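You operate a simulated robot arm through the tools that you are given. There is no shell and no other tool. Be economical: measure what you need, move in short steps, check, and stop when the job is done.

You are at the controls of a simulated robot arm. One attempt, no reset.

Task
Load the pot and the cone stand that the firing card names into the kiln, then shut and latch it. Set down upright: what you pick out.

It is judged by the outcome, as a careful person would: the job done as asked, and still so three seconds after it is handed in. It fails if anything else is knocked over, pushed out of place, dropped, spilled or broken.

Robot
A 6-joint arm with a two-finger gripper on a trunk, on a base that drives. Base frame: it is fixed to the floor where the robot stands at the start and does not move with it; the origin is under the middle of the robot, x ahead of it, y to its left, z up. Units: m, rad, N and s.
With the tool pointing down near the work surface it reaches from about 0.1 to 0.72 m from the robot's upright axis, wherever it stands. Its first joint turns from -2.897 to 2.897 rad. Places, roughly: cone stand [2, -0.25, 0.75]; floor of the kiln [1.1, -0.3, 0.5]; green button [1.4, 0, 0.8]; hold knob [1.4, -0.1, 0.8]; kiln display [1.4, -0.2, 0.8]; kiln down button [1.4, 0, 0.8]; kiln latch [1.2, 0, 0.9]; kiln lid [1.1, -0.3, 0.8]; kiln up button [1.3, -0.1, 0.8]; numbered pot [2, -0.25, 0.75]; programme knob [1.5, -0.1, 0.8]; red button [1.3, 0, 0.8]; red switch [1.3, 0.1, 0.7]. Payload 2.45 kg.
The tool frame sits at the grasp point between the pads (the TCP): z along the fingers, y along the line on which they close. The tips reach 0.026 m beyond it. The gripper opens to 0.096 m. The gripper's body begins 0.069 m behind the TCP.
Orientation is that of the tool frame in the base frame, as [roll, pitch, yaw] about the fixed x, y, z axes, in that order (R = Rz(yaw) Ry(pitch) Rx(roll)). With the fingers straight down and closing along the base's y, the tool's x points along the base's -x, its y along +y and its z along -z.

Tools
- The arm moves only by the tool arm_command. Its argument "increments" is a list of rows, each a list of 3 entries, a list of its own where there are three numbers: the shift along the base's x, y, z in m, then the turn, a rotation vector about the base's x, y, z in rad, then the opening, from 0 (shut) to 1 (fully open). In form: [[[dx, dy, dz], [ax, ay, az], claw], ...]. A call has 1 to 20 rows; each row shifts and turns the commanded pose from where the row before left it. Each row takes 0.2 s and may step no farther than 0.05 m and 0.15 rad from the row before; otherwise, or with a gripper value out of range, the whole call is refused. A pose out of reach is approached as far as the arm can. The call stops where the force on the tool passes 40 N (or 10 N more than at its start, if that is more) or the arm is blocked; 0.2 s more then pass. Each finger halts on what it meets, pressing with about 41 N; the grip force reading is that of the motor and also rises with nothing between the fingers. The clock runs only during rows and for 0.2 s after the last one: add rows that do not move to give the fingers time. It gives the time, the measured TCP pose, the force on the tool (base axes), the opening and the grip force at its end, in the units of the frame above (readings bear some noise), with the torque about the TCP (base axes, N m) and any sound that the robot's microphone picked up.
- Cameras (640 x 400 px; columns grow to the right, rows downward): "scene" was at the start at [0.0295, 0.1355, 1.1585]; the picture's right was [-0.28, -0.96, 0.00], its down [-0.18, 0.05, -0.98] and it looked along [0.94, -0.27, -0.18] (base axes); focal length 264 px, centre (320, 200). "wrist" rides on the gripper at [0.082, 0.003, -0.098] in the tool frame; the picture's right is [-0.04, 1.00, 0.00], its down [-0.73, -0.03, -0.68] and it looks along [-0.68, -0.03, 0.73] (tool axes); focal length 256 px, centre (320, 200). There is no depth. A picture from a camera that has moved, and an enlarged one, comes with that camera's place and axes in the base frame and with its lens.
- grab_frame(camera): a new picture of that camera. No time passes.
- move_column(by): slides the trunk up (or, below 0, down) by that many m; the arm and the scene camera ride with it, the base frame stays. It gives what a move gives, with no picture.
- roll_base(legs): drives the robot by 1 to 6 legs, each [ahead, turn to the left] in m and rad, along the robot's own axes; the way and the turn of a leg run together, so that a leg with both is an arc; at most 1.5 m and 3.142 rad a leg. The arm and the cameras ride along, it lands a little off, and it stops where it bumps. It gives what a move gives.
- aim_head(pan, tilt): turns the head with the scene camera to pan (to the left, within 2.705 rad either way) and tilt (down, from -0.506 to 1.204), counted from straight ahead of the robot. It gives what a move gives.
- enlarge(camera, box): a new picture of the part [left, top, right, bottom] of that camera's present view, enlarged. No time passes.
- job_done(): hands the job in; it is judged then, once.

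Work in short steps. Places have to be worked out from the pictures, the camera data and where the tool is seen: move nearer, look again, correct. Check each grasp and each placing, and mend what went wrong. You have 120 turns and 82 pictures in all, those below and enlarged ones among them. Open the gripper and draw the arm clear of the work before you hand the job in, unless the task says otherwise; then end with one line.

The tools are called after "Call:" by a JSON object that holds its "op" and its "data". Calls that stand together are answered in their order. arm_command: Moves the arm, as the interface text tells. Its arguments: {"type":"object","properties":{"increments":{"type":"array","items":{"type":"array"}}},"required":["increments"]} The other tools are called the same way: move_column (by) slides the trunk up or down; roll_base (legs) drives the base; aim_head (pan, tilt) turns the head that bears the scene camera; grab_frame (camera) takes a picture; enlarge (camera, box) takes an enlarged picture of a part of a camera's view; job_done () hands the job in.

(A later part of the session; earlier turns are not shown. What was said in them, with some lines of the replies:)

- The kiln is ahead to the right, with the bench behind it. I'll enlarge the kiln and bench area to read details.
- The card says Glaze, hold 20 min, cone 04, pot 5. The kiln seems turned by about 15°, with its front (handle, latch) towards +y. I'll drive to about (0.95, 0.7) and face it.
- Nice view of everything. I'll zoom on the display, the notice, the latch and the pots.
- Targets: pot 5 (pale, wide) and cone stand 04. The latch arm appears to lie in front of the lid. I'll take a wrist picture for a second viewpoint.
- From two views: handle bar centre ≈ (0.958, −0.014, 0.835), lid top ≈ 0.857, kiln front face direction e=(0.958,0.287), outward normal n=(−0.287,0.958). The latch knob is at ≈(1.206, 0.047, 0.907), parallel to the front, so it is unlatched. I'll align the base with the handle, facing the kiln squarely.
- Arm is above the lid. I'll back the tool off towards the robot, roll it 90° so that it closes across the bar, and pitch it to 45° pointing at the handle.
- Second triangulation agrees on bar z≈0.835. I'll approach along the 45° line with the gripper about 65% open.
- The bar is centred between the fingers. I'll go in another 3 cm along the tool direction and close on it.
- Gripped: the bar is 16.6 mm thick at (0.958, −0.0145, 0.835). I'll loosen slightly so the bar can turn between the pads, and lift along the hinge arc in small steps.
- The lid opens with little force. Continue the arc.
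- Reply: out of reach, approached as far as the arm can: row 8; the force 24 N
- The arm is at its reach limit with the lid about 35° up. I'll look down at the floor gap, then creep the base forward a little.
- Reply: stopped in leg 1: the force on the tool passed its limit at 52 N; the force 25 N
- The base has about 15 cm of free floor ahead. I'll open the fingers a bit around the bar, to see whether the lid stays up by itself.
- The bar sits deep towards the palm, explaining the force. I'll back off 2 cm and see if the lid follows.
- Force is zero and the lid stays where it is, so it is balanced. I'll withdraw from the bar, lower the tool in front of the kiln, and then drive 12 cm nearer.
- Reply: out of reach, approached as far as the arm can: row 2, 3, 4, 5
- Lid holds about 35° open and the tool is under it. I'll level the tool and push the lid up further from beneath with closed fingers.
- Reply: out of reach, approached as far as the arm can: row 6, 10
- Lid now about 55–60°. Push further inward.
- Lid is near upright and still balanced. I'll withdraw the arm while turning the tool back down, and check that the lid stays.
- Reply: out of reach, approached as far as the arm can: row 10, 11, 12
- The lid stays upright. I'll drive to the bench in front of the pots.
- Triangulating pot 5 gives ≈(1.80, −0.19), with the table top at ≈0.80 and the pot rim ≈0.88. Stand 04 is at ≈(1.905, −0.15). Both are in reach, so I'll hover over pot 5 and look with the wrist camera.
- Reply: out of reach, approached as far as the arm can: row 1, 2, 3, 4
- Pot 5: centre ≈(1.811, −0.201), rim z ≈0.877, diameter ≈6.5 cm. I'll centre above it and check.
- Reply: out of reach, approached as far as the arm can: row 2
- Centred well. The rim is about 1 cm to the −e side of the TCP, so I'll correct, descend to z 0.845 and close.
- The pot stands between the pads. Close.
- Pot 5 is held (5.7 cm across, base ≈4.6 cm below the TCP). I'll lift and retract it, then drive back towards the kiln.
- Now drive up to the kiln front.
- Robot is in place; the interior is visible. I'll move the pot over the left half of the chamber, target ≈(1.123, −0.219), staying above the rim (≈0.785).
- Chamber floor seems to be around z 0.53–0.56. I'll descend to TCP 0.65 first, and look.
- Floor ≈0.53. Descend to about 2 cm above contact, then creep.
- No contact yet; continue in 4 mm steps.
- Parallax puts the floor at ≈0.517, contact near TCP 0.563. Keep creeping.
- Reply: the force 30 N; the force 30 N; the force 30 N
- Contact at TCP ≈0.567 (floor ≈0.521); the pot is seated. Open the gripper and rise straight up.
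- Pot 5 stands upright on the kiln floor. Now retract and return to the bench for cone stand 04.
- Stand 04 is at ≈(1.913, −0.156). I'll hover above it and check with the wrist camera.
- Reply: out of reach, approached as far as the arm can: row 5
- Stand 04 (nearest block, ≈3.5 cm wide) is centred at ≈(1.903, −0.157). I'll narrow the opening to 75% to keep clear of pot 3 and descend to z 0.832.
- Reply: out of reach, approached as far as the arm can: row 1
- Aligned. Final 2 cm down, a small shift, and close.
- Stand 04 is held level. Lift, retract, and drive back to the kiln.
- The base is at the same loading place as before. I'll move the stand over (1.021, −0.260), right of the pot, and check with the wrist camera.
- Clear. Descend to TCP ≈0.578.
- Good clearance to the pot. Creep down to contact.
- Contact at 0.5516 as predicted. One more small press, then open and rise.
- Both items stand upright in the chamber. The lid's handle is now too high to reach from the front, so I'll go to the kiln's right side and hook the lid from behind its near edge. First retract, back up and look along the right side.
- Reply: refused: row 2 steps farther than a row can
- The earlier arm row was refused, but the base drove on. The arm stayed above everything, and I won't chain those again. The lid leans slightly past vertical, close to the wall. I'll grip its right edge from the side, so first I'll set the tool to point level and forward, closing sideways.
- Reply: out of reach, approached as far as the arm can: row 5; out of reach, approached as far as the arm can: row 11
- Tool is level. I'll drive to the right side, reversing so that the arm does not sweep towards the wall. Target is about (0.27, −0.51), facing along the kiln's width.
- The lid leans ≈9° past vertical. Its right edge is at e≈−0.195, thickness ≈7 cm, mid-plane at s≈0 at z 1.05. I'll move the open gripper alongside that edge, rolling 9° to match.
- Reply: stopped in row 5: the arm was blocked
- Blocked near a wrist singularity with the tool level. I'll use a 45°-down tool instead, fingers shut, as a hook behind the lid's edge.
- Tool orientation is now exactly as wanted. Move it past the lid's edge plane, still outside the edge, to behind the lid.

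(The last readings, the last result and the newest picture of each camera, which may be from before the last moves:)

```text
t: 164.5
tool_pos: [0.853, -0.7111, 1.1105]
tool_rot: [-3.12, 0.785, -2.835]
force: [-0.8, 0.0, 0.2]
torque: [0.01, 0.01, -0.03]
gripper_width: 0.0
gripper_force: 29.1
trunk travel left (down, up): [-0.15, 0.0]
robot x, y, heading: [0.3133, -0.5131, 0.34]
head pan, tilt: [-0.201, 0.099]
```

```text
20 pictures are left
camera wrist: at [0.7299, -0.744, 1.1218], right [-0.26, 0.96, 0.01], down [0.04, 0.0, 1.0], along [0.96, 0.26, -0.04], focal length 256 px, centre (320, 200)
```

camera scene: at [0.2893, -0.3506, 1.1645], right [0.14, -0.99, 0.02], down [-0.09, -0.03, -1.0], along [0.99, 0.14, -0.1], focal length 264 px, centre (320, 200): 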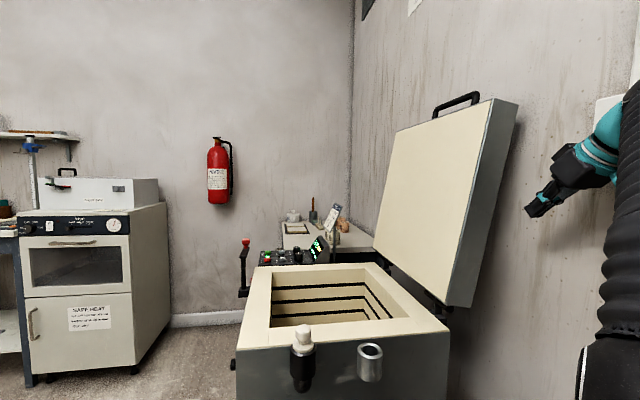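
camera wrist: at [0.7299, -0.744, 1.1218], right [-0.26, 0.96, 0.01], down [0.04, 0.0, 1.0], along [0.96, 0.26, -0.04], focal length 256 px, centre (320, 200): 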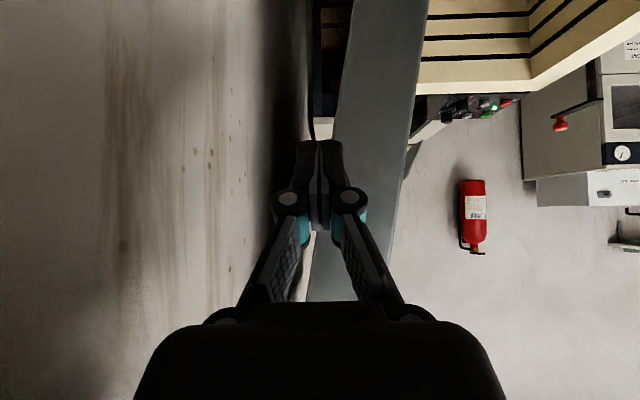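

Something up high (probably the arm against the wall box) is slightly loaded, as the scene camera tilted. I'll back off and work lower, at z ≈0.98, where the wrist is below that box.

Call:
{"op": "arm_command", "data": {"increments": [[[-0.0057, 0.0192, 0], [0, 0, 0], 0], [[0, 0, -0.033], [0, 0, 0], 0], [[0, 0, -0.033], [0, 0, 0], 0], [[0, 0, -0.033], [0, 0, 0], 0], [[0, 0, -0.031], [0, 0, 0], 0], [[0, 0, 0], [0, 0, 0], 0]]}}

Call:
{"op": "grab_frame", "data": {"camera": "wrist"}}

```text
t: 165.9
tool_pos: [0.8533, -0.7119, 0.9702]
tool_rot: [-3.141, 0.784, -2.856]
force: [0.5, -0.8, 0.6]
torque: [0.02, 0.01, 0.02]
gripper_width: 0.0
gripper_force: 28.0
trunk travel left (down, up): [-0.15, 0.0]
robot x, y, heading: [0.3159, -0.512, 0.329]
head pan, tilt: [-0.201, 0.099]
```

```text
19 pictures are left
camera wrist: at [0.7297, -0.7435, 0.9817], right [-0.25, 0.97, 0.03], down [0.05, -0.02, 1.0], along [0.97, 0.25, -0.04], focal length 256 px, centre (320, 200)
```

wrist: 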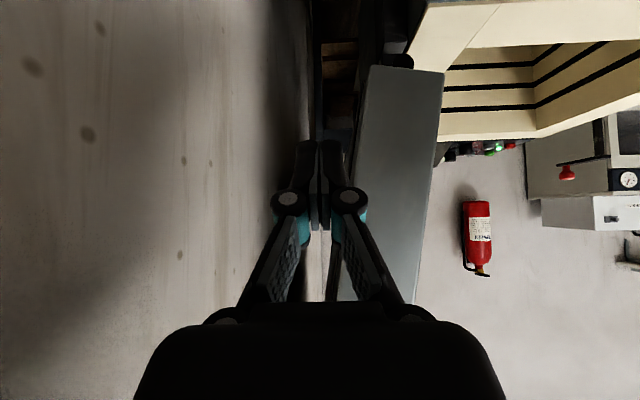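

Free again. The hook is about 2 cm behind the lid's outer face, so I'll slide it in along the lid by 12 cm.

Call:
{"op": "arm_command", "data": {"increments": [[[0.03, 0.009, 0], [0, 0, 0], 0], [[0.03, 0.009, 0], [0, 0, 0], 0], [[0.03, 0.009, 0], [0, 0, 0], 0], [[0.03, 0.009, 0], [0, 0, 0], 0], [[0, 0, 0], [0, 0, 0], 0]]}}

Call:
{"op": "grab_frame", "data": {"camera": "wrist"}}

```text
t: 167.1
tool_pos: [0.9733, -0.6747, 0.9705]
tool_rot: [-3.14, 0.784, -2.859]
force: [-0.1, -2.0, -0.5]
torque: [0.05, -0.03, 0.05]
gripper_width: 0.0
gripper_force: 27.9
trunk travel left (down, up): [-0.15, 0.0]
robot x, y, heading: [0.3135, -0.5133, 0.334]
head pan, tilt: [-0.201, 0.099]
```

```text
18 pictures are left
camera wrist: at [0.8497, -0.708, 0.9824], right [-0.25, 0.97, 0.03], down [0.05, -0.02, 1.0], along [0.97, 0.25, -0.04], focal length 256 px, centre (320, 200)
```

wrist: 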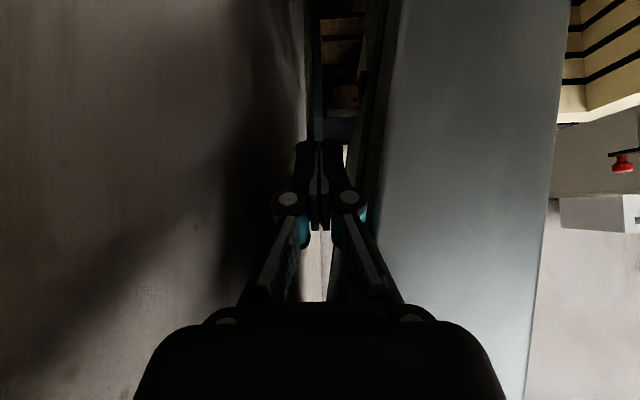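

Hooked behind the lid. Now pull it forward (+n) in steps.

Call:
{"op": "arm_command", "data": {"increments": [[[-0.0086, 0.0287, 0.005], [0, 0, 0], 0], [[-0.0086, 0.0287, 0.008], [0, 0, 0], 0], [[-0.0086, 0.0287, 0.008], [0, 0, 0], 0], [[-0.0086, 0.0287, 0.008], [0, 0, 0], 0], [[0, 0, 0], [0, 0, 0], 0]]}}

Call:
{"op": "grab_frame", "data": {"camera": "scene"}}

```text
t: 167.5
tool_pos: [0.9689, -0.6683, 0.9716]
tool_rot: [-3.133, 0.783, -2.865]
force: [0.2, -0.2, -1.0]
torque: [-0.02, -0.05, 0.01]
gripper_width: 0.0001
gripper_force: 27.5
trunk travel left (down, up): [-0.15, 0.0]
robot x, y, heading: [0.31, -0.5102, 0.325]
head pan, tilt: [-0.201, 0.099]
stopped in row 1: the force on the tool passed its limit at 47 N (the readings are from after the stop); the commanded pose is now the measured one
```

```text
17 pictures are left
camera scene: at [0.2965, -0.3686, 1.1664], right [0.12, -0.99, 0.0], down [-0.1, -0.01, -0.99], along [0.99, 0.12, -0.1], focal length 264 px, centre (320, 200)
```

scene: 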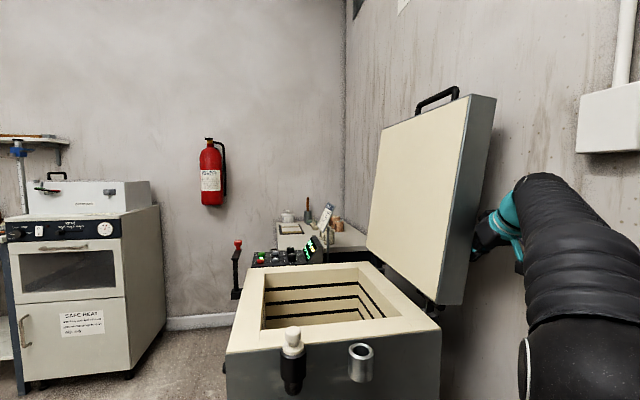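

The lid moved a little; 47 N was the jolt of starting fast. Pull slower: 1 cm rows.

Call:
{"op": "arm_command", "data": {"increments": [[[-0.0012, 0.0038, 0.001], [0, 0, 0], 0], [[-0.0017, 0.0057, 0.001], [0, 0, 0], 0], [[-0.0023, 0.0077, 0.002], [0, 0, 0], 0], [[-0.0029, 0.0096, 0.002], [0, 0, 0], 0], [[-0.0029, 0.0096, 0.002], [0, 0, 0], 0], [[-0.0029, 0.0096, 0.002], [0, 0, 0], 0], [[-0.0029, 0.0096, 0.002], [0, 0, 0], 0], [[-0.0029, 0.0096, 0.002], [0, 0, 0], 0], [[-0.0029, 0.0096, 0.002], [0, 0, 0], 0], [[-0.0029, 0.0096, 0.002], [0, 0, 0], 0]]}}

Call:
{"op": "grab_frame", "data": {"camera": "scene"}}

```text
t: 169.7
tool_pos: [0.9408, -0.5814, 0.9932]
tool_rot: [-3.134, 0.788, -2.864]
force: [-0.7, -5.2, -0.2]
torque: [-0.13, 0.04, -0.03]
gripper_width: 0.0
gripper_force: 28.4
trunk travel left (down, up): [-0.15, 0.0]
robot x, y, heading: [0.3089, -0.5153, 0.33]
head pan, tilt: [-0.201, 0.099]
```

```text
16 pictures are left
camera scene: at [0.2959, -0.3688, 1.1665], right [0.13, -0.99, 0.0], down [-0.1, -0.01, -1.0], along [0.99, 0.13, -0.1], focal length 264 px, centre (320, 200)
```

scene: 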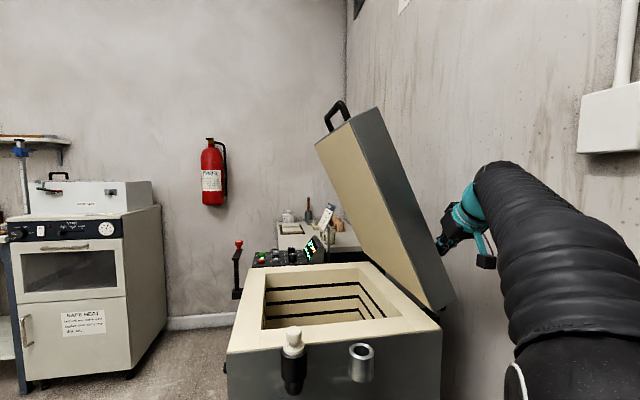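

Lid is now at about 60°, with only 5 N. Continue slowly.

Call:
{"op": "arm_command", "data": {"increments": [[[-0.0029, 0.0096, 0.003], [0, 0, 0], 0], [[-0.0029, 0.0096, 0.003], [0, 0, 0], 0], [[-0.0029, 0.0096, 0.003], [0, 0, 0], 0], [[-0.0029, 0.0096, 0.003], [0, 0, 0], 0], [[-0.0029, 0.0096, 0.003], [0, 0, 0], 0], [[-0.0029, 0.0096, 0.003], [0, 0, 0], 0], [[-0.0029, 0.0096, 0.003], [0, 0, 0], 0], [[-0.0029, 0.0096, 0.003], [0, 0, 0], 0], [[-0.0029, 0.0096, 0.003], [0, 0, 0], 0], [[-0.0029, 0.0096, 0.003], [0, 0, 0], 0]]}}

Call:
{"op": "grab_frame", "data": {"camera": "scene"}}

```text
t: 171.9
tool_pos: [0.9143, -0.4872, 1.0211]
tool_rot: [-3.135, 0.786, -2.865]
force: [-0.4, 0.6, -0.4]
torque: [-0.01, -0.02, -0.02]
gripper_width: 0.0
gripper_force: 28.0
trunk travel left (down, up): [-0.15, 0.0]
robot x, y, heading: [0.3133, -0.5179, 0.326]
head pan, tilt: [-0.201, 0.099]
```

```text
15 pictures are left
camera scene: at [0.2962, -0.3686, 1.1663], right [0.13, -0.99, 0.0], down [-0.1, -0.01, -1.0], along [0.99, 0.13, -0.1], focal length 264 px, centre (320, 200)
```

scene: 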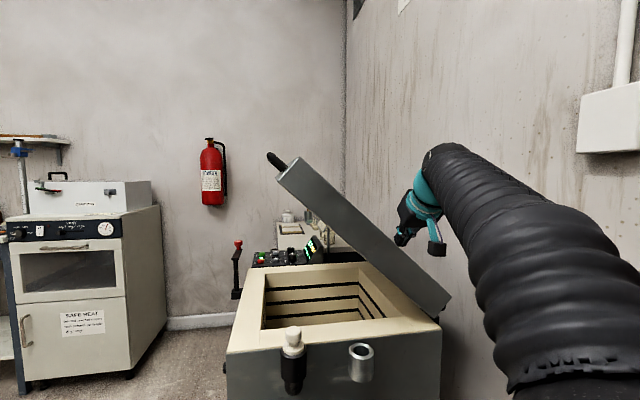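

Lid at ≈40°. Continue forward, then down, riding on the lid's top face.

Call:
{"op": "arm_command", "data": {"increments": [[[-0.0029, 0.0096, 0], [0, 0, 0], 0], [[-0.0029, 0.0096, 0], [0, 0, 0], 0], [[-0.0029, 0.0096, 0], [0, 0, 0], 0], [[-0.0029, 0.0096, 0], [0, 0, 0], 0], [[-0.0029, 0.0096, 0], [0, 0, 0], 0], [[-0.0029, 0.0096, 0], [0, 0, 0], 0], [[-0.0029, 0.0096, 0], [0, 0, 0], 0], [[-0.0029, 0.0096, 0], [0, 0, 0], 0], [[-0.0029, 0.0096, 0], [0, 0, 0], 0], [[-0.0029, 0.0096, 0], [0, 0, 0], 0], [[-0.0029, 0.0096, 0], [0, 0, 0], 0], [[-0.0029, 0.0096, -0.003], [0, 0, 0], 0], [[-0.0029, 0.0096, -0.003], [0, 0, 0], 0], [[-0.0029, 0.0096, -0.003], [0, 0, 0], 0], [[-0.0029, 0.0096, -0.003], [0, 0, 0], 0], [[-0.0029, 0.0096, -0.003], [0, 0, 0], 0], [[-0.0029, 0.0096, -0.003], [0, 0, 0], 0], [[-0.0029, 0.0096, -0.003], [0, 0, 0], 0], [[0, 0, -0.005], [0, 0, 0], 0], [[0, 0, -0.005], [0, 0, 0], 0]]}}

Call:
{"op": "grab_frame", "data": {"camera": "scene"}}

```text
t: 176.1
tool_pos: [0.8618, -0.3166, 0.9904]
tool_rot: [-3.132, 0.785, -2.867]
force: [-0.1, -0.3, -0.1]
torque: [0.02, 0.0, 0.01]
gripper_width: 0.0
gripper_force: 28.3
trunk travel left (down, up): [-0.15, 0.0]
robot x, y, heading: [0.3106, -0.5118, 0.322]
head pan, tilt: [-0.201, 0.099]
```

```text
14 pictures are left
camera scene: at [0.2963, -0.3685, 1.1664], right [0.12, -0.99, 0.0], down [-0.1, -0.01, -1.0], along [0.99, 0.12, -0.1], focal length 264 px, centre (320, 200)
```

scene: 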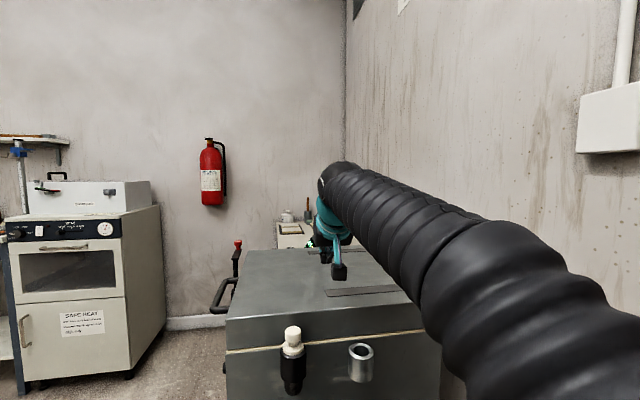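

The lid is down. I'll lift the arm off it, then drive round to the front to latch it.

Call:
{"op": "arm_command", "data": {"increments": [[[0, 0, 0.02], [0, 0, 0], 0], [[-0.029, -0.0086, 0.01], [0, 0, 0], 0], [[-0.029, -0.0086, 0], [0, 0, 0], 0], [[-0.029, -0.0086, 0], [0, 0, 0], 0], [[-0.029, -0.0086, 0], [0, 0, 0], 0]]}}

Call:
{"op": "enlarge", "data": {"camera": "scene", "box": [200, 220, 450, 380]}}

```text
t: 177.3
tool_pos: [0.7473, -0.3497, 1.0177]
tool_rot: [-3.131, 0.783, -2.867]
force: [1.0, 1.0, -0.7]
torque: [-0.04, 0.02, -0.01]
gripper_width: 0.0
gripper_force: 28.3
trunk travel left (down, up): [-0.15, 0.0]
robot x, y, heading: [0.3139, -0.509, 0.326]
head pan, tilt: [-0.201, 0.099]
```

```text
2.50 times, centred on (325, 300) of scene
camera zoom: at [0.2966, -0.3684, 1.1663], right [0.12, -0.99, 0.0], down [-0.1, -0.01, -0.99], along [0.99, 0.12, -0.1], focal length 659 px, centre (308, -50)
```

zoom: 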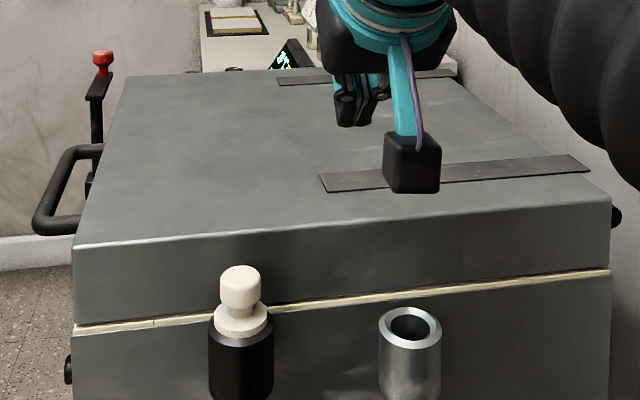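

Lid fully seated, same seam as at the start. Driving to the front.

Call:
{"op": "roll_base", "data": {"legs": [[0, 1.1], [0.82, 0], [0, -0.65], [0.5, 0], [0, -2.06]]}}

Call:
{"op": "aim_head", "data": {"pan": 0.3, "tilt": 0.5}}

Call:
{"op": "grab_frame", "data": {"camera": "scene"}}

```text
t: 193.7
tool_pos: [0.9103, 0.2328, 1.0175]
tool_rot: [-3.134, 0.786, 1.857]
force: [0.3, 0.6, 0.1]
torque: [-0.02, -0.02, 0.05]
gripper_width: 0.0
gripper_force: 29.1
trunk travel left (down, up): [-0.15, 0.0]
robot x, y, heading: [0.7392, 0.6649, -1.233]
head pan, tilt: [-0.201, 0.099]
```

```text
t: 194.6
tool_pos: [0.9112, 0.2315, 1.019]
tool_rot: [-3.132, 0.785, 1.856]
force: [0.3, -0.1, 0.3]
torque: [0.02, 0.01, 0.01]
gripper_width: 0.0
gripper_force: 28.6
trunk travel left (down, up): [-0.15, 0.0]
robot x, y, heading: [0.7434, 0.665, -1.235]
head pan, tilt: [0.3, 0.499]
```

```text
12 pictures are left
camera scene: at [0.9249, 0.7043, 1.1293], right [-0.8, -0.59, 0.0], down [-0.28, 0.38, -0.88], along [0.52, -0.71, -0.48], focal length 264 px, centre (320, 200)
```

scene: 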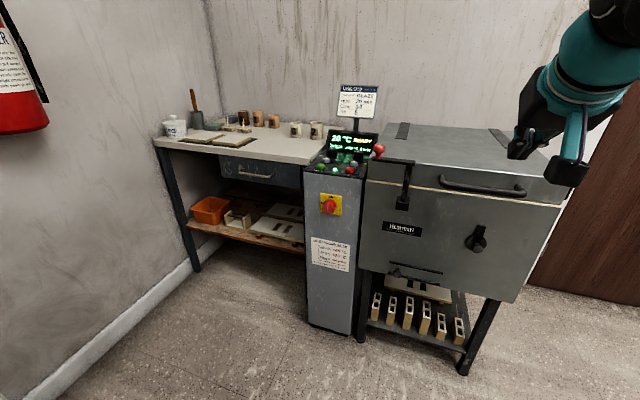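

Everything looks as it should, and the knob is at ≈(1.203, 0.052, 0.907). Drive 28 cm nearer, then turn the tool down.

Call:
{"op": "roll_base", "data": {"legs": [[0.27, 0]]}}

Call:
{"op": "arm_command", "data": {"increments": [[[0, 0, 0], [0.1254, 0.0375, 0], 0.3], [[0, 0, 0], [0.1254, 0.0375, 0], 0.6], [[0, 0, 0], [0.1254, 0.0375, 0], 0.75], [[0, 0, 0], [0.1254, 0.0375, 0], 0.75], [[0, 0, 0], [0.1254, 0.0375, 0], 0.75], [[0, 0, 0], [0.1254, 0.0375, 0], 0.75]]}}

```text
t: 196.5
tool_pos: [0.9968, -0.0243, 1.0184]
tool_rot: [-3.133, 0.786, 1.852]
force: [-0.5, 0.7, -0.4]
torque: [0.0, 0.01, -0.03]
gripper_width: 0.0001
gripper_force: 28.5
trunk travel left (down, up): [-0.15, 0.0]
robot x, y, heading: [0.8342, 0.41, -1.241]
head pan, tilt: [0.3, 0.499]
```

```text
t: 197.9
tool_pos: [0.9944, -0.0214, 1.0051]
tool_rot: [-3.126, 0.004, 1.855]
force: [-1.0, 0.4, 1.3]
torque: [-0.04, -0.02, 0.01]
gripper_width: 0.0719
gripper_force: 0.0
out of reach, approached as far as the arm can: row 6
trunk travel left (down, up): [-0.15, 0.0]
robot x, y, heading: [0.8302, 0.4129, -1.24]
head pan, tilt: [0.3, 0.499]
```

Move above the knob with the tips clear of it, and check with the wrist camera.

Call:
{"op": "arm_command", "data": {"increments": [[[0.0418, 0.0147, -0.005], [0, 0, 0], 0.75], [[0.0418, 0.0147, -0.005], [0, 0, 0], 0.75], [[0.0418, 0.0147, -0.005], [0, 0, 0], 0.75], [[0.0418, 0.0147, -0.005], [0, 0, 0], 0.75], [[0.0418, 0.0147, -0.005], [0, 0, 0], 0.75], [[0, 0, 0], [0, 0, 0], 0.75]]}}

Call:
{"op": "grab_frame", "data": {"camera": "wrist"}}

```text
t: 199.3
tool_pos: [1.2035, 0.0524, 0.9808]
tool_rot: [-3.125, 0.001, 1.852]
force: [0.2, 0.8, 0.3]
torque: [-0.01, -0.07, 0.01]
gripper_width: 0.072
gripper_force: 0.2
trunk travel left (down, up): [-0.15, 0.0]
robot x, y, heading: [0.83, 0.4097, -1.238]
head pan, tilt: [0.3, 0.499]
```

```text
11 pictures are left
camera wrist: at [1.1851, 0.1313, 1.0786], right [0.97, 0.24, -0.02], down [0.19, -0.71, 0.68], along [0.15, -0.66, -0.73], focal length 256 px, centre (320, 200)
```

wrist: 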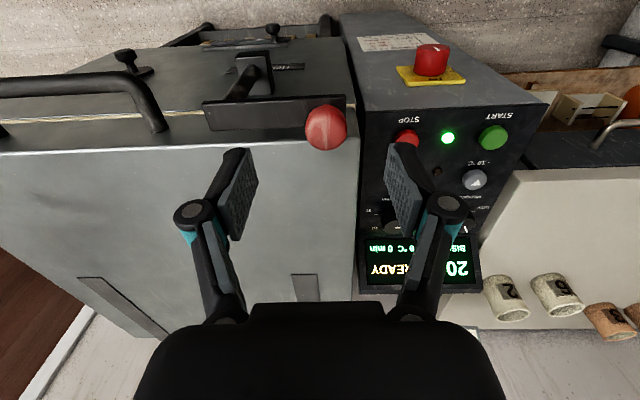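

Knob confirmed at ≈(1.206, 0.048). Descend so the tips stay above the arm bar, and grip the knob.

Call:
{"op": "arm_command", "data": {"increments": [[[0.0025, -0.004, -0.02], [0, 0, 0], 0.75], [[0, 0, -0.024], [0, 0, 0], 0.75], [[0, 0, -0.023], [0, 0, 0], 0.75], [[0, 0, 0], [0, 0, 0], 0.4], [[0, 0, 0], [0, 0, 0], 0.1], [[0, 0, 0], [0, 0, 0], 0.1], [[0, 0, 0], [0, 0, 0], 0.1]]}}

Call:
{"op": "grab_frame", "data": {"camera": "wrist"}}

```text
t: 200.9
tool_pos: [1.2083, 0.0479, 0.9132]
tool_rot: [-3.126, 0.001, 1.853]
force: [-5.8, -0.1, -4.0]
torque: [-0.29, 0.05, -0.15]
gripper_width: 0.0284
gripper_force: 44.9
trunk travel left (down, up): [-0.15, 0.0]
robot x, y, heading: [0.8339, 0.4076, -1.248]
head pan, tilt: [0.3, 0.499]
```

```text
10 pictures are left
camera wrist: at [1.1898, 0.1264, 1.0107], right [0.97, 0.24, -0.02], down [0.19, -0.71, 0.68], along [0.15, -0.66, -0.73], focal length 256 px, centre (320, 200)
```

wrist: 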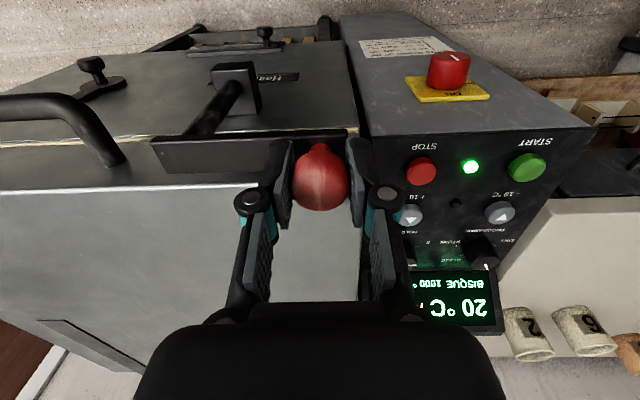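

Gripped (2.8 cm). Pivot ≈(1.131, 0.025), radius ≈8 cm. Swing the first half of the arc clockwise.

Call:
{"op": "arm_command", "data": {"increments": [[[0.0015, -0.0068, 0], [0, 0, -0.05], 0.1], [[0.0015, -0.0068, 0], [0, 0, -0.05], 0.1], [[0.0005, -0.0139, 0], [0, 0, -0.1], 0.1], [[-0.0019, -0.0138, 0], [0, 0, -0.1], 0.1], [[-0.0042, -0.0133, 0], [0, 0, -0.1], 0.1], [[0, 0, 0], [0, 0, 0], 0.1]]}}

Call:
{"op": "grab_frame", "data": {"camera": "wrist"}}

```text
t: 202.3
tool_pos: [1.2072, -0.0068, 0.9128]
tool_rot: [-3.124, -0.001, 1.453]
force: [8.6, 1.5, -3.2]
torque: [0.52, -0.15, -0.32]
gripper_width: 0.0283
gripper_force: 44.7
trunk travel left (down, up): [-0.15, 0.0]
robot x, y, heading: [0.8312, 0.4088, -1.237]
head pan, tilt: [0.3, 0.499]
```

```text
9 pictures are left
camera wrist: at [1.2211, 0.073, 1.0105], right [0.99, -0.16, -0.02], down [-0.1, -0.73, 0.68], along [-0.12, -0.67, -0.73], focal length 256 px, centre (320, 200)
```

wrist: 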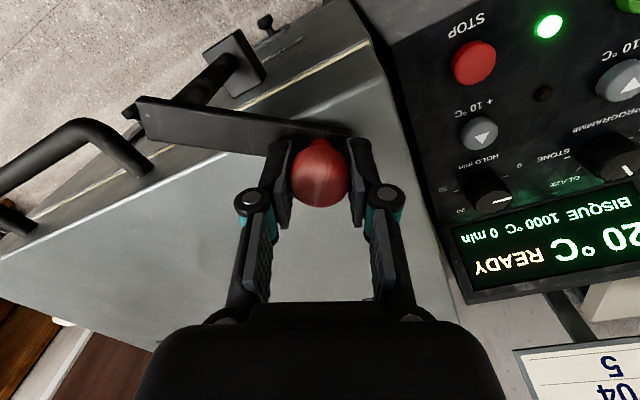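

The latch swings over the lid with the knob held. Continue the rest of the arc.

Call:
{"op": "arm_command", "data": {"increments": [[[-0.0065, -0.0123, 0], [0, 0, -0.12], 0.1], [[-0.0086, -0.0111, 0], [0, 0, -0.12], 0.1], [[-0.0103, -0.0093, 0], [0, 0, -0.12], 0.1], [[-0.0118, -0.0074, 0], [0, 0, -0.12], 0.1], [[0, 0, 0], [0, 0, 0], 0.1]]}}

Call:
{"op": "grab_frame", "data": {"camera": "wrist"}}

```text
t: 203.0
tool_pos: [1.1891, -0.0358, 0.912]
tool_rot: [-3.134, 0.003, 1.182]
force: [11.3, -13.2, -0.7]
torque: [0.42, -0.36, 0.04]
gripper_width: 0.0283
gripper_force: 45.2
trunk travel left (down, up): [-0.15, 0.0]
robot x, y, heading: [0.8253, 0.4113, -1.238]
head pan, tilt: [0.3, 0.499]
stopped in row 3: the force on the tool passed its limit at 44 N (the readings are from after the stop); the commanded pose is now the measured one
```

```text
8 pictures are left
camera wrist: at [1.2248, 0.0388, 1.0101], right [0.91, -0.41, -0.01], down [-0.3, -0.67, 0.68], along [-0.29, -0.62, -0.73], focal length 256 px, centre (320, 200)
```

wrist: 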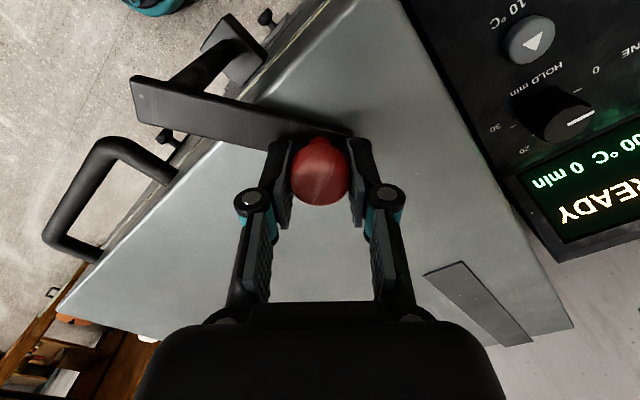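

The force is radial, so the true radius is bigger: pivot ≈(1.123, 0.016), R≈0.09. I'll correct outward and finish the arc slowly.

Call:
{"op": "arm_command", "data": {"increments": [[[0.0051, -0.0041, 0], [0, 0, 0], 0.1], [[-0.0047, -0.0052, 0], [0, 0, -0.06], 0.1], [[-0.0048, -0.0051, 0], [0, 0, -0.06], 0.1], [[-0.0052, -0.0042, 0], [0, 0, -0.06], 0.1], [[-0.0053, -0.0042, 0], [0, 0, -0.06], 0.1], [[-0.0059, -0.0035, 0], [0, 0, -0.06], 0.1], [[-0.0059, -0.0034, 0], [0, 0, -0.06], 0.1], [[-0.0067, -0.0026, 0], [0, 0, -0.06], 0.1], [[-0.0068, -0.0026, 0], [0, 0, -0.06], 0.1], [[0, 0, 0], [0, 0, 0], 0.1]]}}

Call:
{"op": "grab_frame", "data": {"camera": "wrist"}}

```text
t: 203.7
tool_pos: [1.1842, -0.0413, 0.9138]
tool_rot: [-3.125, -0.001, 1.107]
force: [-7.3, 8.1, -0.9]
torque: [0.0, 0.25, 0.05]
gripper_width: 0.0283
gripper_force: 45.2
trunk travel left (down, up): [-0.15, 0.0]
robot x, y, heading: [0.8321, 0.4082, -1.241]
head pan, tilt: [0.3, 0.499]
stopped in row 3: the force on the tool passed its limit at 44 N (the readings are from after the stop); the commanded pose is now the measured one
```

```text
7 pictures are left
camera wrist: at [1.2259, 0.0295, 1.0107], right [0.88, -0.48, -0.02], down [-0.34, -0.65, 0.68], along [-0.34, -0.59, -0.73], focal length 256 px, centre (320, 200)
```

wrist: 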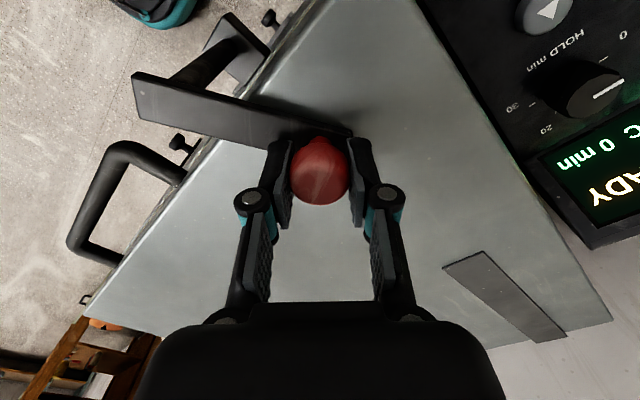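

Stresses from gripping off-arc are triggering the limit. I'll open, letting the knob settle, and see where it really is.

Call:
{"op": "arm_command", "data": {"increments": [[[0, 0, 0], [0, 0, 0], 0.6], [[0, 0, 0], [0, 0, 0], 0.6], [[0, 0, 0.02], [0, 0, 0], 0.6], [[0, 0, 0.02], [0, 0, 0], 0.6], [[0, 0, 0], [0, 0, 0], 0.6]]}}

Call:
{"op": "grab_frame", "data": {"camera": "wrist"}}

```text
t: 204.9
tool_pos: [1.1854, -0.0422, 0.9507]
tool_rot: [-3.125, -0.001, 1.108]
force: [-0.7, 0.2, 0.5]
torque: [0.01, -0.04, -0.03]
gripper_width: 0.0576
gripper_force: 0.1
trunk travel left (down, up): [-0.15, 0.0]
robot x, y, heading: [0.8305, 0.4132, -1.234]
head pan, tilt: [0.3, 0.499]
```

```text
6 pictures are left
camera wrist: at [1.2259, 0.0295, 1.0485], right [0.88, -0.48, -0.02], down [-0.34, -0.65, 0.68], along [-0.34, -0.59, -0.73], focal length 256 px, centre (320, 200)
```

wrist: 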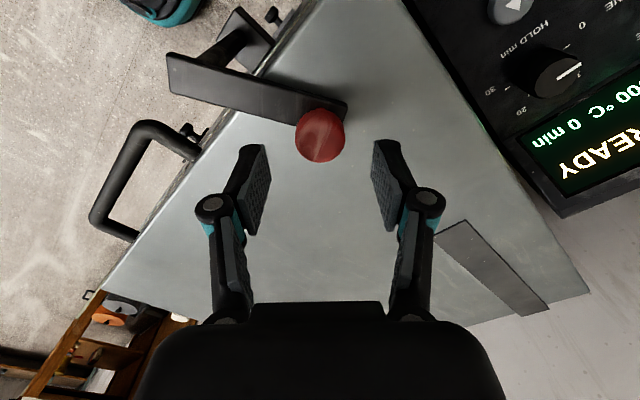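

Knob is at ≈(1.187, −0.036): the latch has swung ≈60° and lies over the lid. I'll shut the fingers and push the knob the rest of the way from its far side.

Call:
{"op": "arm_command", "data": {"increments": [[[0, 0, 0.012], [0, 0, 0], 0.6], [[0.017, 0.019, 0], [0, 0, 0], 0.3], [[0.0176, 0.019, 0], [0, 0, 0], 0], [[0, 0, 0], [0, 0, 0], 0], [[0, 0, -0.024], [0, 0, 0], 0], [[0, 0, -0.024], [0, 0, 0], 0], [[0, 0, 0], [0, 0, 0], 0]]}}

Call:
{"op": "arm_command", "data": {"increments": [[[-0.0045, -0.0065, 0], [0, 0, 0], 0], [[-0.0045, -0.0065, 0], [0, 0, 0], 0], [[-0.0045, -0.0065, 0], [0, 0, 0], 0], [[-0.0045, -0.0065, 0], [0, 0, 0], 0], [[-0.006, -0.005, 0], [0, 0, 0], 0], [[-0.006, -0.005, 0], [0, 0, 0], 0], [[-0.006, -0.005, 0], [0, 0, 0], 0], [[-0.006, -0.005, 0], [0, 0, 0], 0], [[0, 0, 0], [0, 0, 0], 0]]}}

Call:
{"op": "grab_frame", "data": {"camera": "wrist"}}

```text
t: 206.5
tool_pos: [1.2202, -0.0039, 0.9141]
tool_rot: [-3.127, 0.0, 1.109]
force: [0.5, -0.3, -0.7]
torque: [0.03, -0.02, 0.04]
gripper_width: 0.0003
gripper_force: 28.2
trunk travel left (down, up): [-0.15, 0.0]
robot x, y, heading: [0.8311, 0.4112, -1.239]
head pan, tilt: [0.3, 0.499]
```

```text
t: 208.5
tool_pos: [1.1818, -0.047, 0.9169]
tool_rot: [-3.127, -0.002, 1.112]
force: [19.1, 15.0, -3.3]
torque: [0.18, -0.29, -0.1]
gripper_width: 0.0
gripper_force: 28.6
trunk travel left (down, up): [-0.15, 0.0]
robot x, y, heading: [0.8315, 0.4103, -1.241]
head pan, tilt: [0.3, 0.499]
```

```text
5 pictures are left
camera wrist: at [1.2215, 0.0233, 1.0146], right [0.88, -0.48, -0.02], down [-0.34, -0.65, 0.68], along [-0.34, -0.59, -0.73], focal length 256 px, centre (320, 200)
```

wrist: 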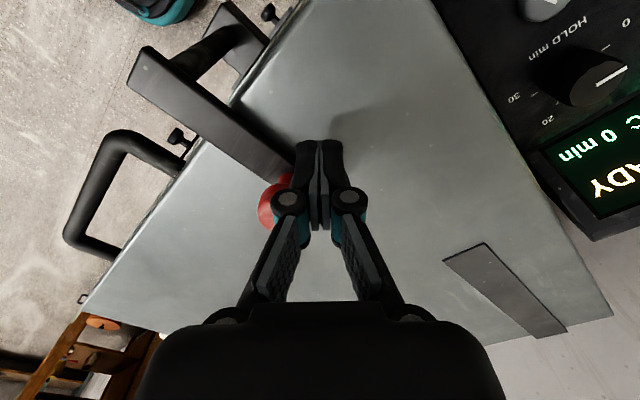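

The latch is nearly perpendicular to the front now. Push a bit more, to the end.

Call:
{"op": "arm_command", "data": {"increments": [[[-0.005, -0.0025, 0], [0, 0, 0], 0], [[-0.005, -0.0025, 0], [0, 0, 0], 0], [[-0.005, -0.002, 0], [0, 0, 0], 0], [[0, 0, 0], [0, 0, 0], 0]]}}

Call:
{"op": "grab_frame", "data": {"camera": "scene"}}

```text
t: 208.9
tool_pos: [1.1808, -0.0471, 0.9165]
tool_rot: [-3.131, -0.004, 1.118]
force: [17.9, 9.5, -0.2]
torque: [0.16, -0.2, -0.03]
gripper_width: 0.0
gripper_force: 28.5
trunk travel left (down, up): [-0.15, 0.0]
robot x, y, heading: [0.8299, 0.4047, -1.231]
head pan, tilt: [0.3, 0.499]
stopped in row 1: the force on the tool passed its limit at 43 N (the readings are from after the stop); the commanded pose is now the measured one
```

```text
4 pictures are left
camera scene: at [1.0148, 0.4503, 1.1291], right [-0.8, -0.6, 0.0], down [-0.29, 0.38, -0.88], along [0.52, -0.7, -0.48], focal length 264 px, centre (320, 200)
```

scene: 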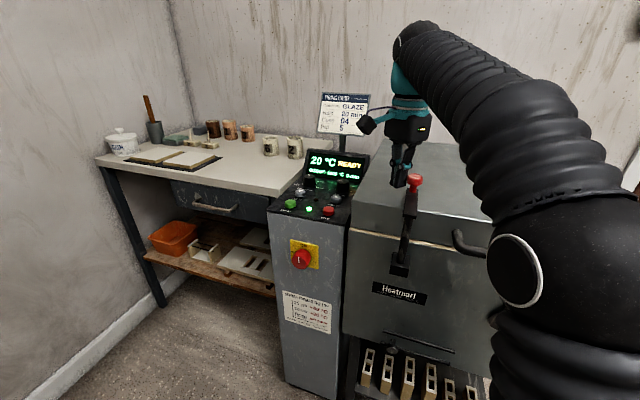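

The latch hit its stop at exactly perpendicular (knob ≈(1.146, −0.041)), arm lying over the lid. Back off, rise and withdraw.

Call:
{"op": "arm_command", "data": {"increments": [[[0.008, 0.005, 0], [0, 0, 0], 0], [[0, 0, 0.03], [0, 0, 0], 0], [[0, 0, 0.03], [0, 0, 0], 0], [[-0.01, 0.035, 0.01], [0, 0, 0], 0.3], [[-0.01, 0.035, 0], [0, 0, 0], 0.6], [[-0.01, 0.035, 0], [0, 0, 0], 1], [[0, 0, 0], [0, 0, 0], 1]]}}

Call:
{"op": "roll_base", "data": {"legs": [[-0.25, 0]]}}

Call:
{"op": "aim_head", "data": {"pan": 0.15, "tilt": 0.5}}

Call:
{"op": "enlarge", "data": {"camera": "scene", "box": [240, 80, 560, 280]}}

```text
t: 210.5
tool_pos: [1.1531, 0.0649, 0.9761]
tool_rot: [-3.129, -0.006, 1.115]
force: [-0.5, 0.3, 0.3]
torque: [0.0, 0.0, -0.01]
gripper_width: 0.0961
gripper_force: 0.1
out of reach, approached as far as the arm can: row 3
trunk travel left (down, up): [-0.15, 0.0]
robot x, y, heading: [0.8338, 0.409, -1.234]
head pan, tilt: [0.3, 0.499]
```

```text
t: 212.3
tool_pos: [1.0704, 0.2872, 0.9763]
tool_rot: [-3.13, -0.005, 1.105]
force: [0.3, 0.0, -0.1]
torque: [0.0, 0.01, 0.04]
gripper_width: 0.0961
gripper_force: 0.2
trunk travel left (down, up): [-0.15, 0.0]
robot x, y, heading: [0.7536, 0.634, -1.244]
head pan, tilt: [0.3, 0.499]
```

```text
t: 213.0
tool_pos: [1.0711, 0.2878, 0.9764]
tool_rot: [-3.13, -0.006, 1.105]
force: [0.0, -0.5, 0.1]
torque: [-0.02, 0.02, 0.04]
gripper_width: 0.0959
gripper_force: 0.0
trunk travel left (down, up): [-0.15, 0.0]
robot x, y, heading: [0.7543, 0.6367, -1.24]
head pan, tilt: [0.15, 0.499]
```

```text
2.00 times, centred on (400, 180) of scene
camera zoom: at [0.9245, 0.6656, 1.1293], right [-0.89, -0.46, 0.0], down [-0.22, 0.42, -0.88], along [0.4, -0.78, -0.48], focal length 527 px, centre (160, 240)
```

zoom: 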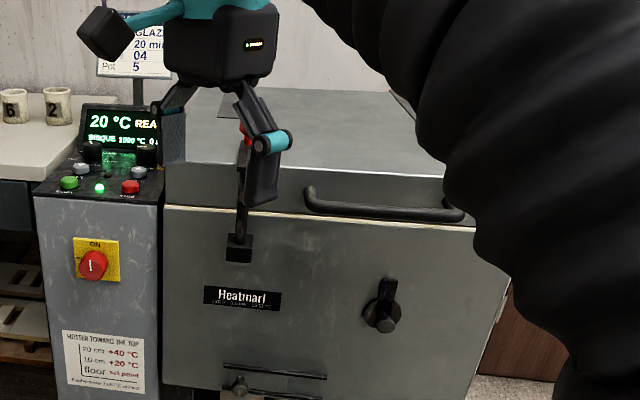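

One last check of the latch with the wrist camera, as the gripper hides it in the scene view.

Call:
{"op": "grab_frame", "data": {"camera": "wrist"}}

```text
2 pictures are left
camera wrist: at [1.1122, 0.3573, 1.0736], right [0.87, -0.48, -0.01], down [-0.35, -0.65, 0.68], along [-0.34, -0.59, -0.74], focal length 256 px, centre (320, 200)
```

wrist: 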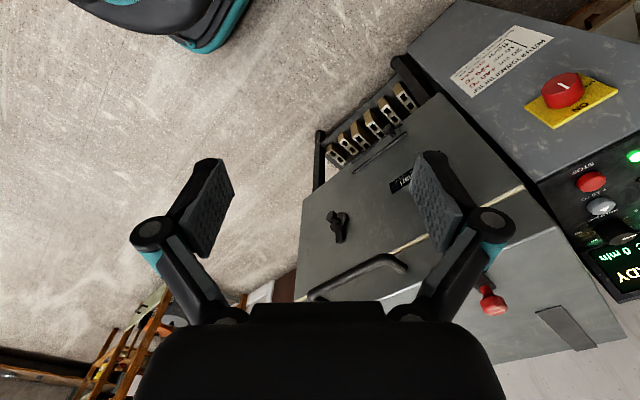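

The knob lies over the lid, the lid is shut, the arm is clear and the gripper is open.

Call:
{"op": "job_done", "data": {}}

```text
The job is handed in.
```

Pot 5 and cone stand 04, as the firing card names, were set down upright on the kiln floor; the lid is shut and the latch is turned over it to its stop. The lid dropped the last part of the way by itself, and I didn't reopen it to check the pot and stand afterwards.
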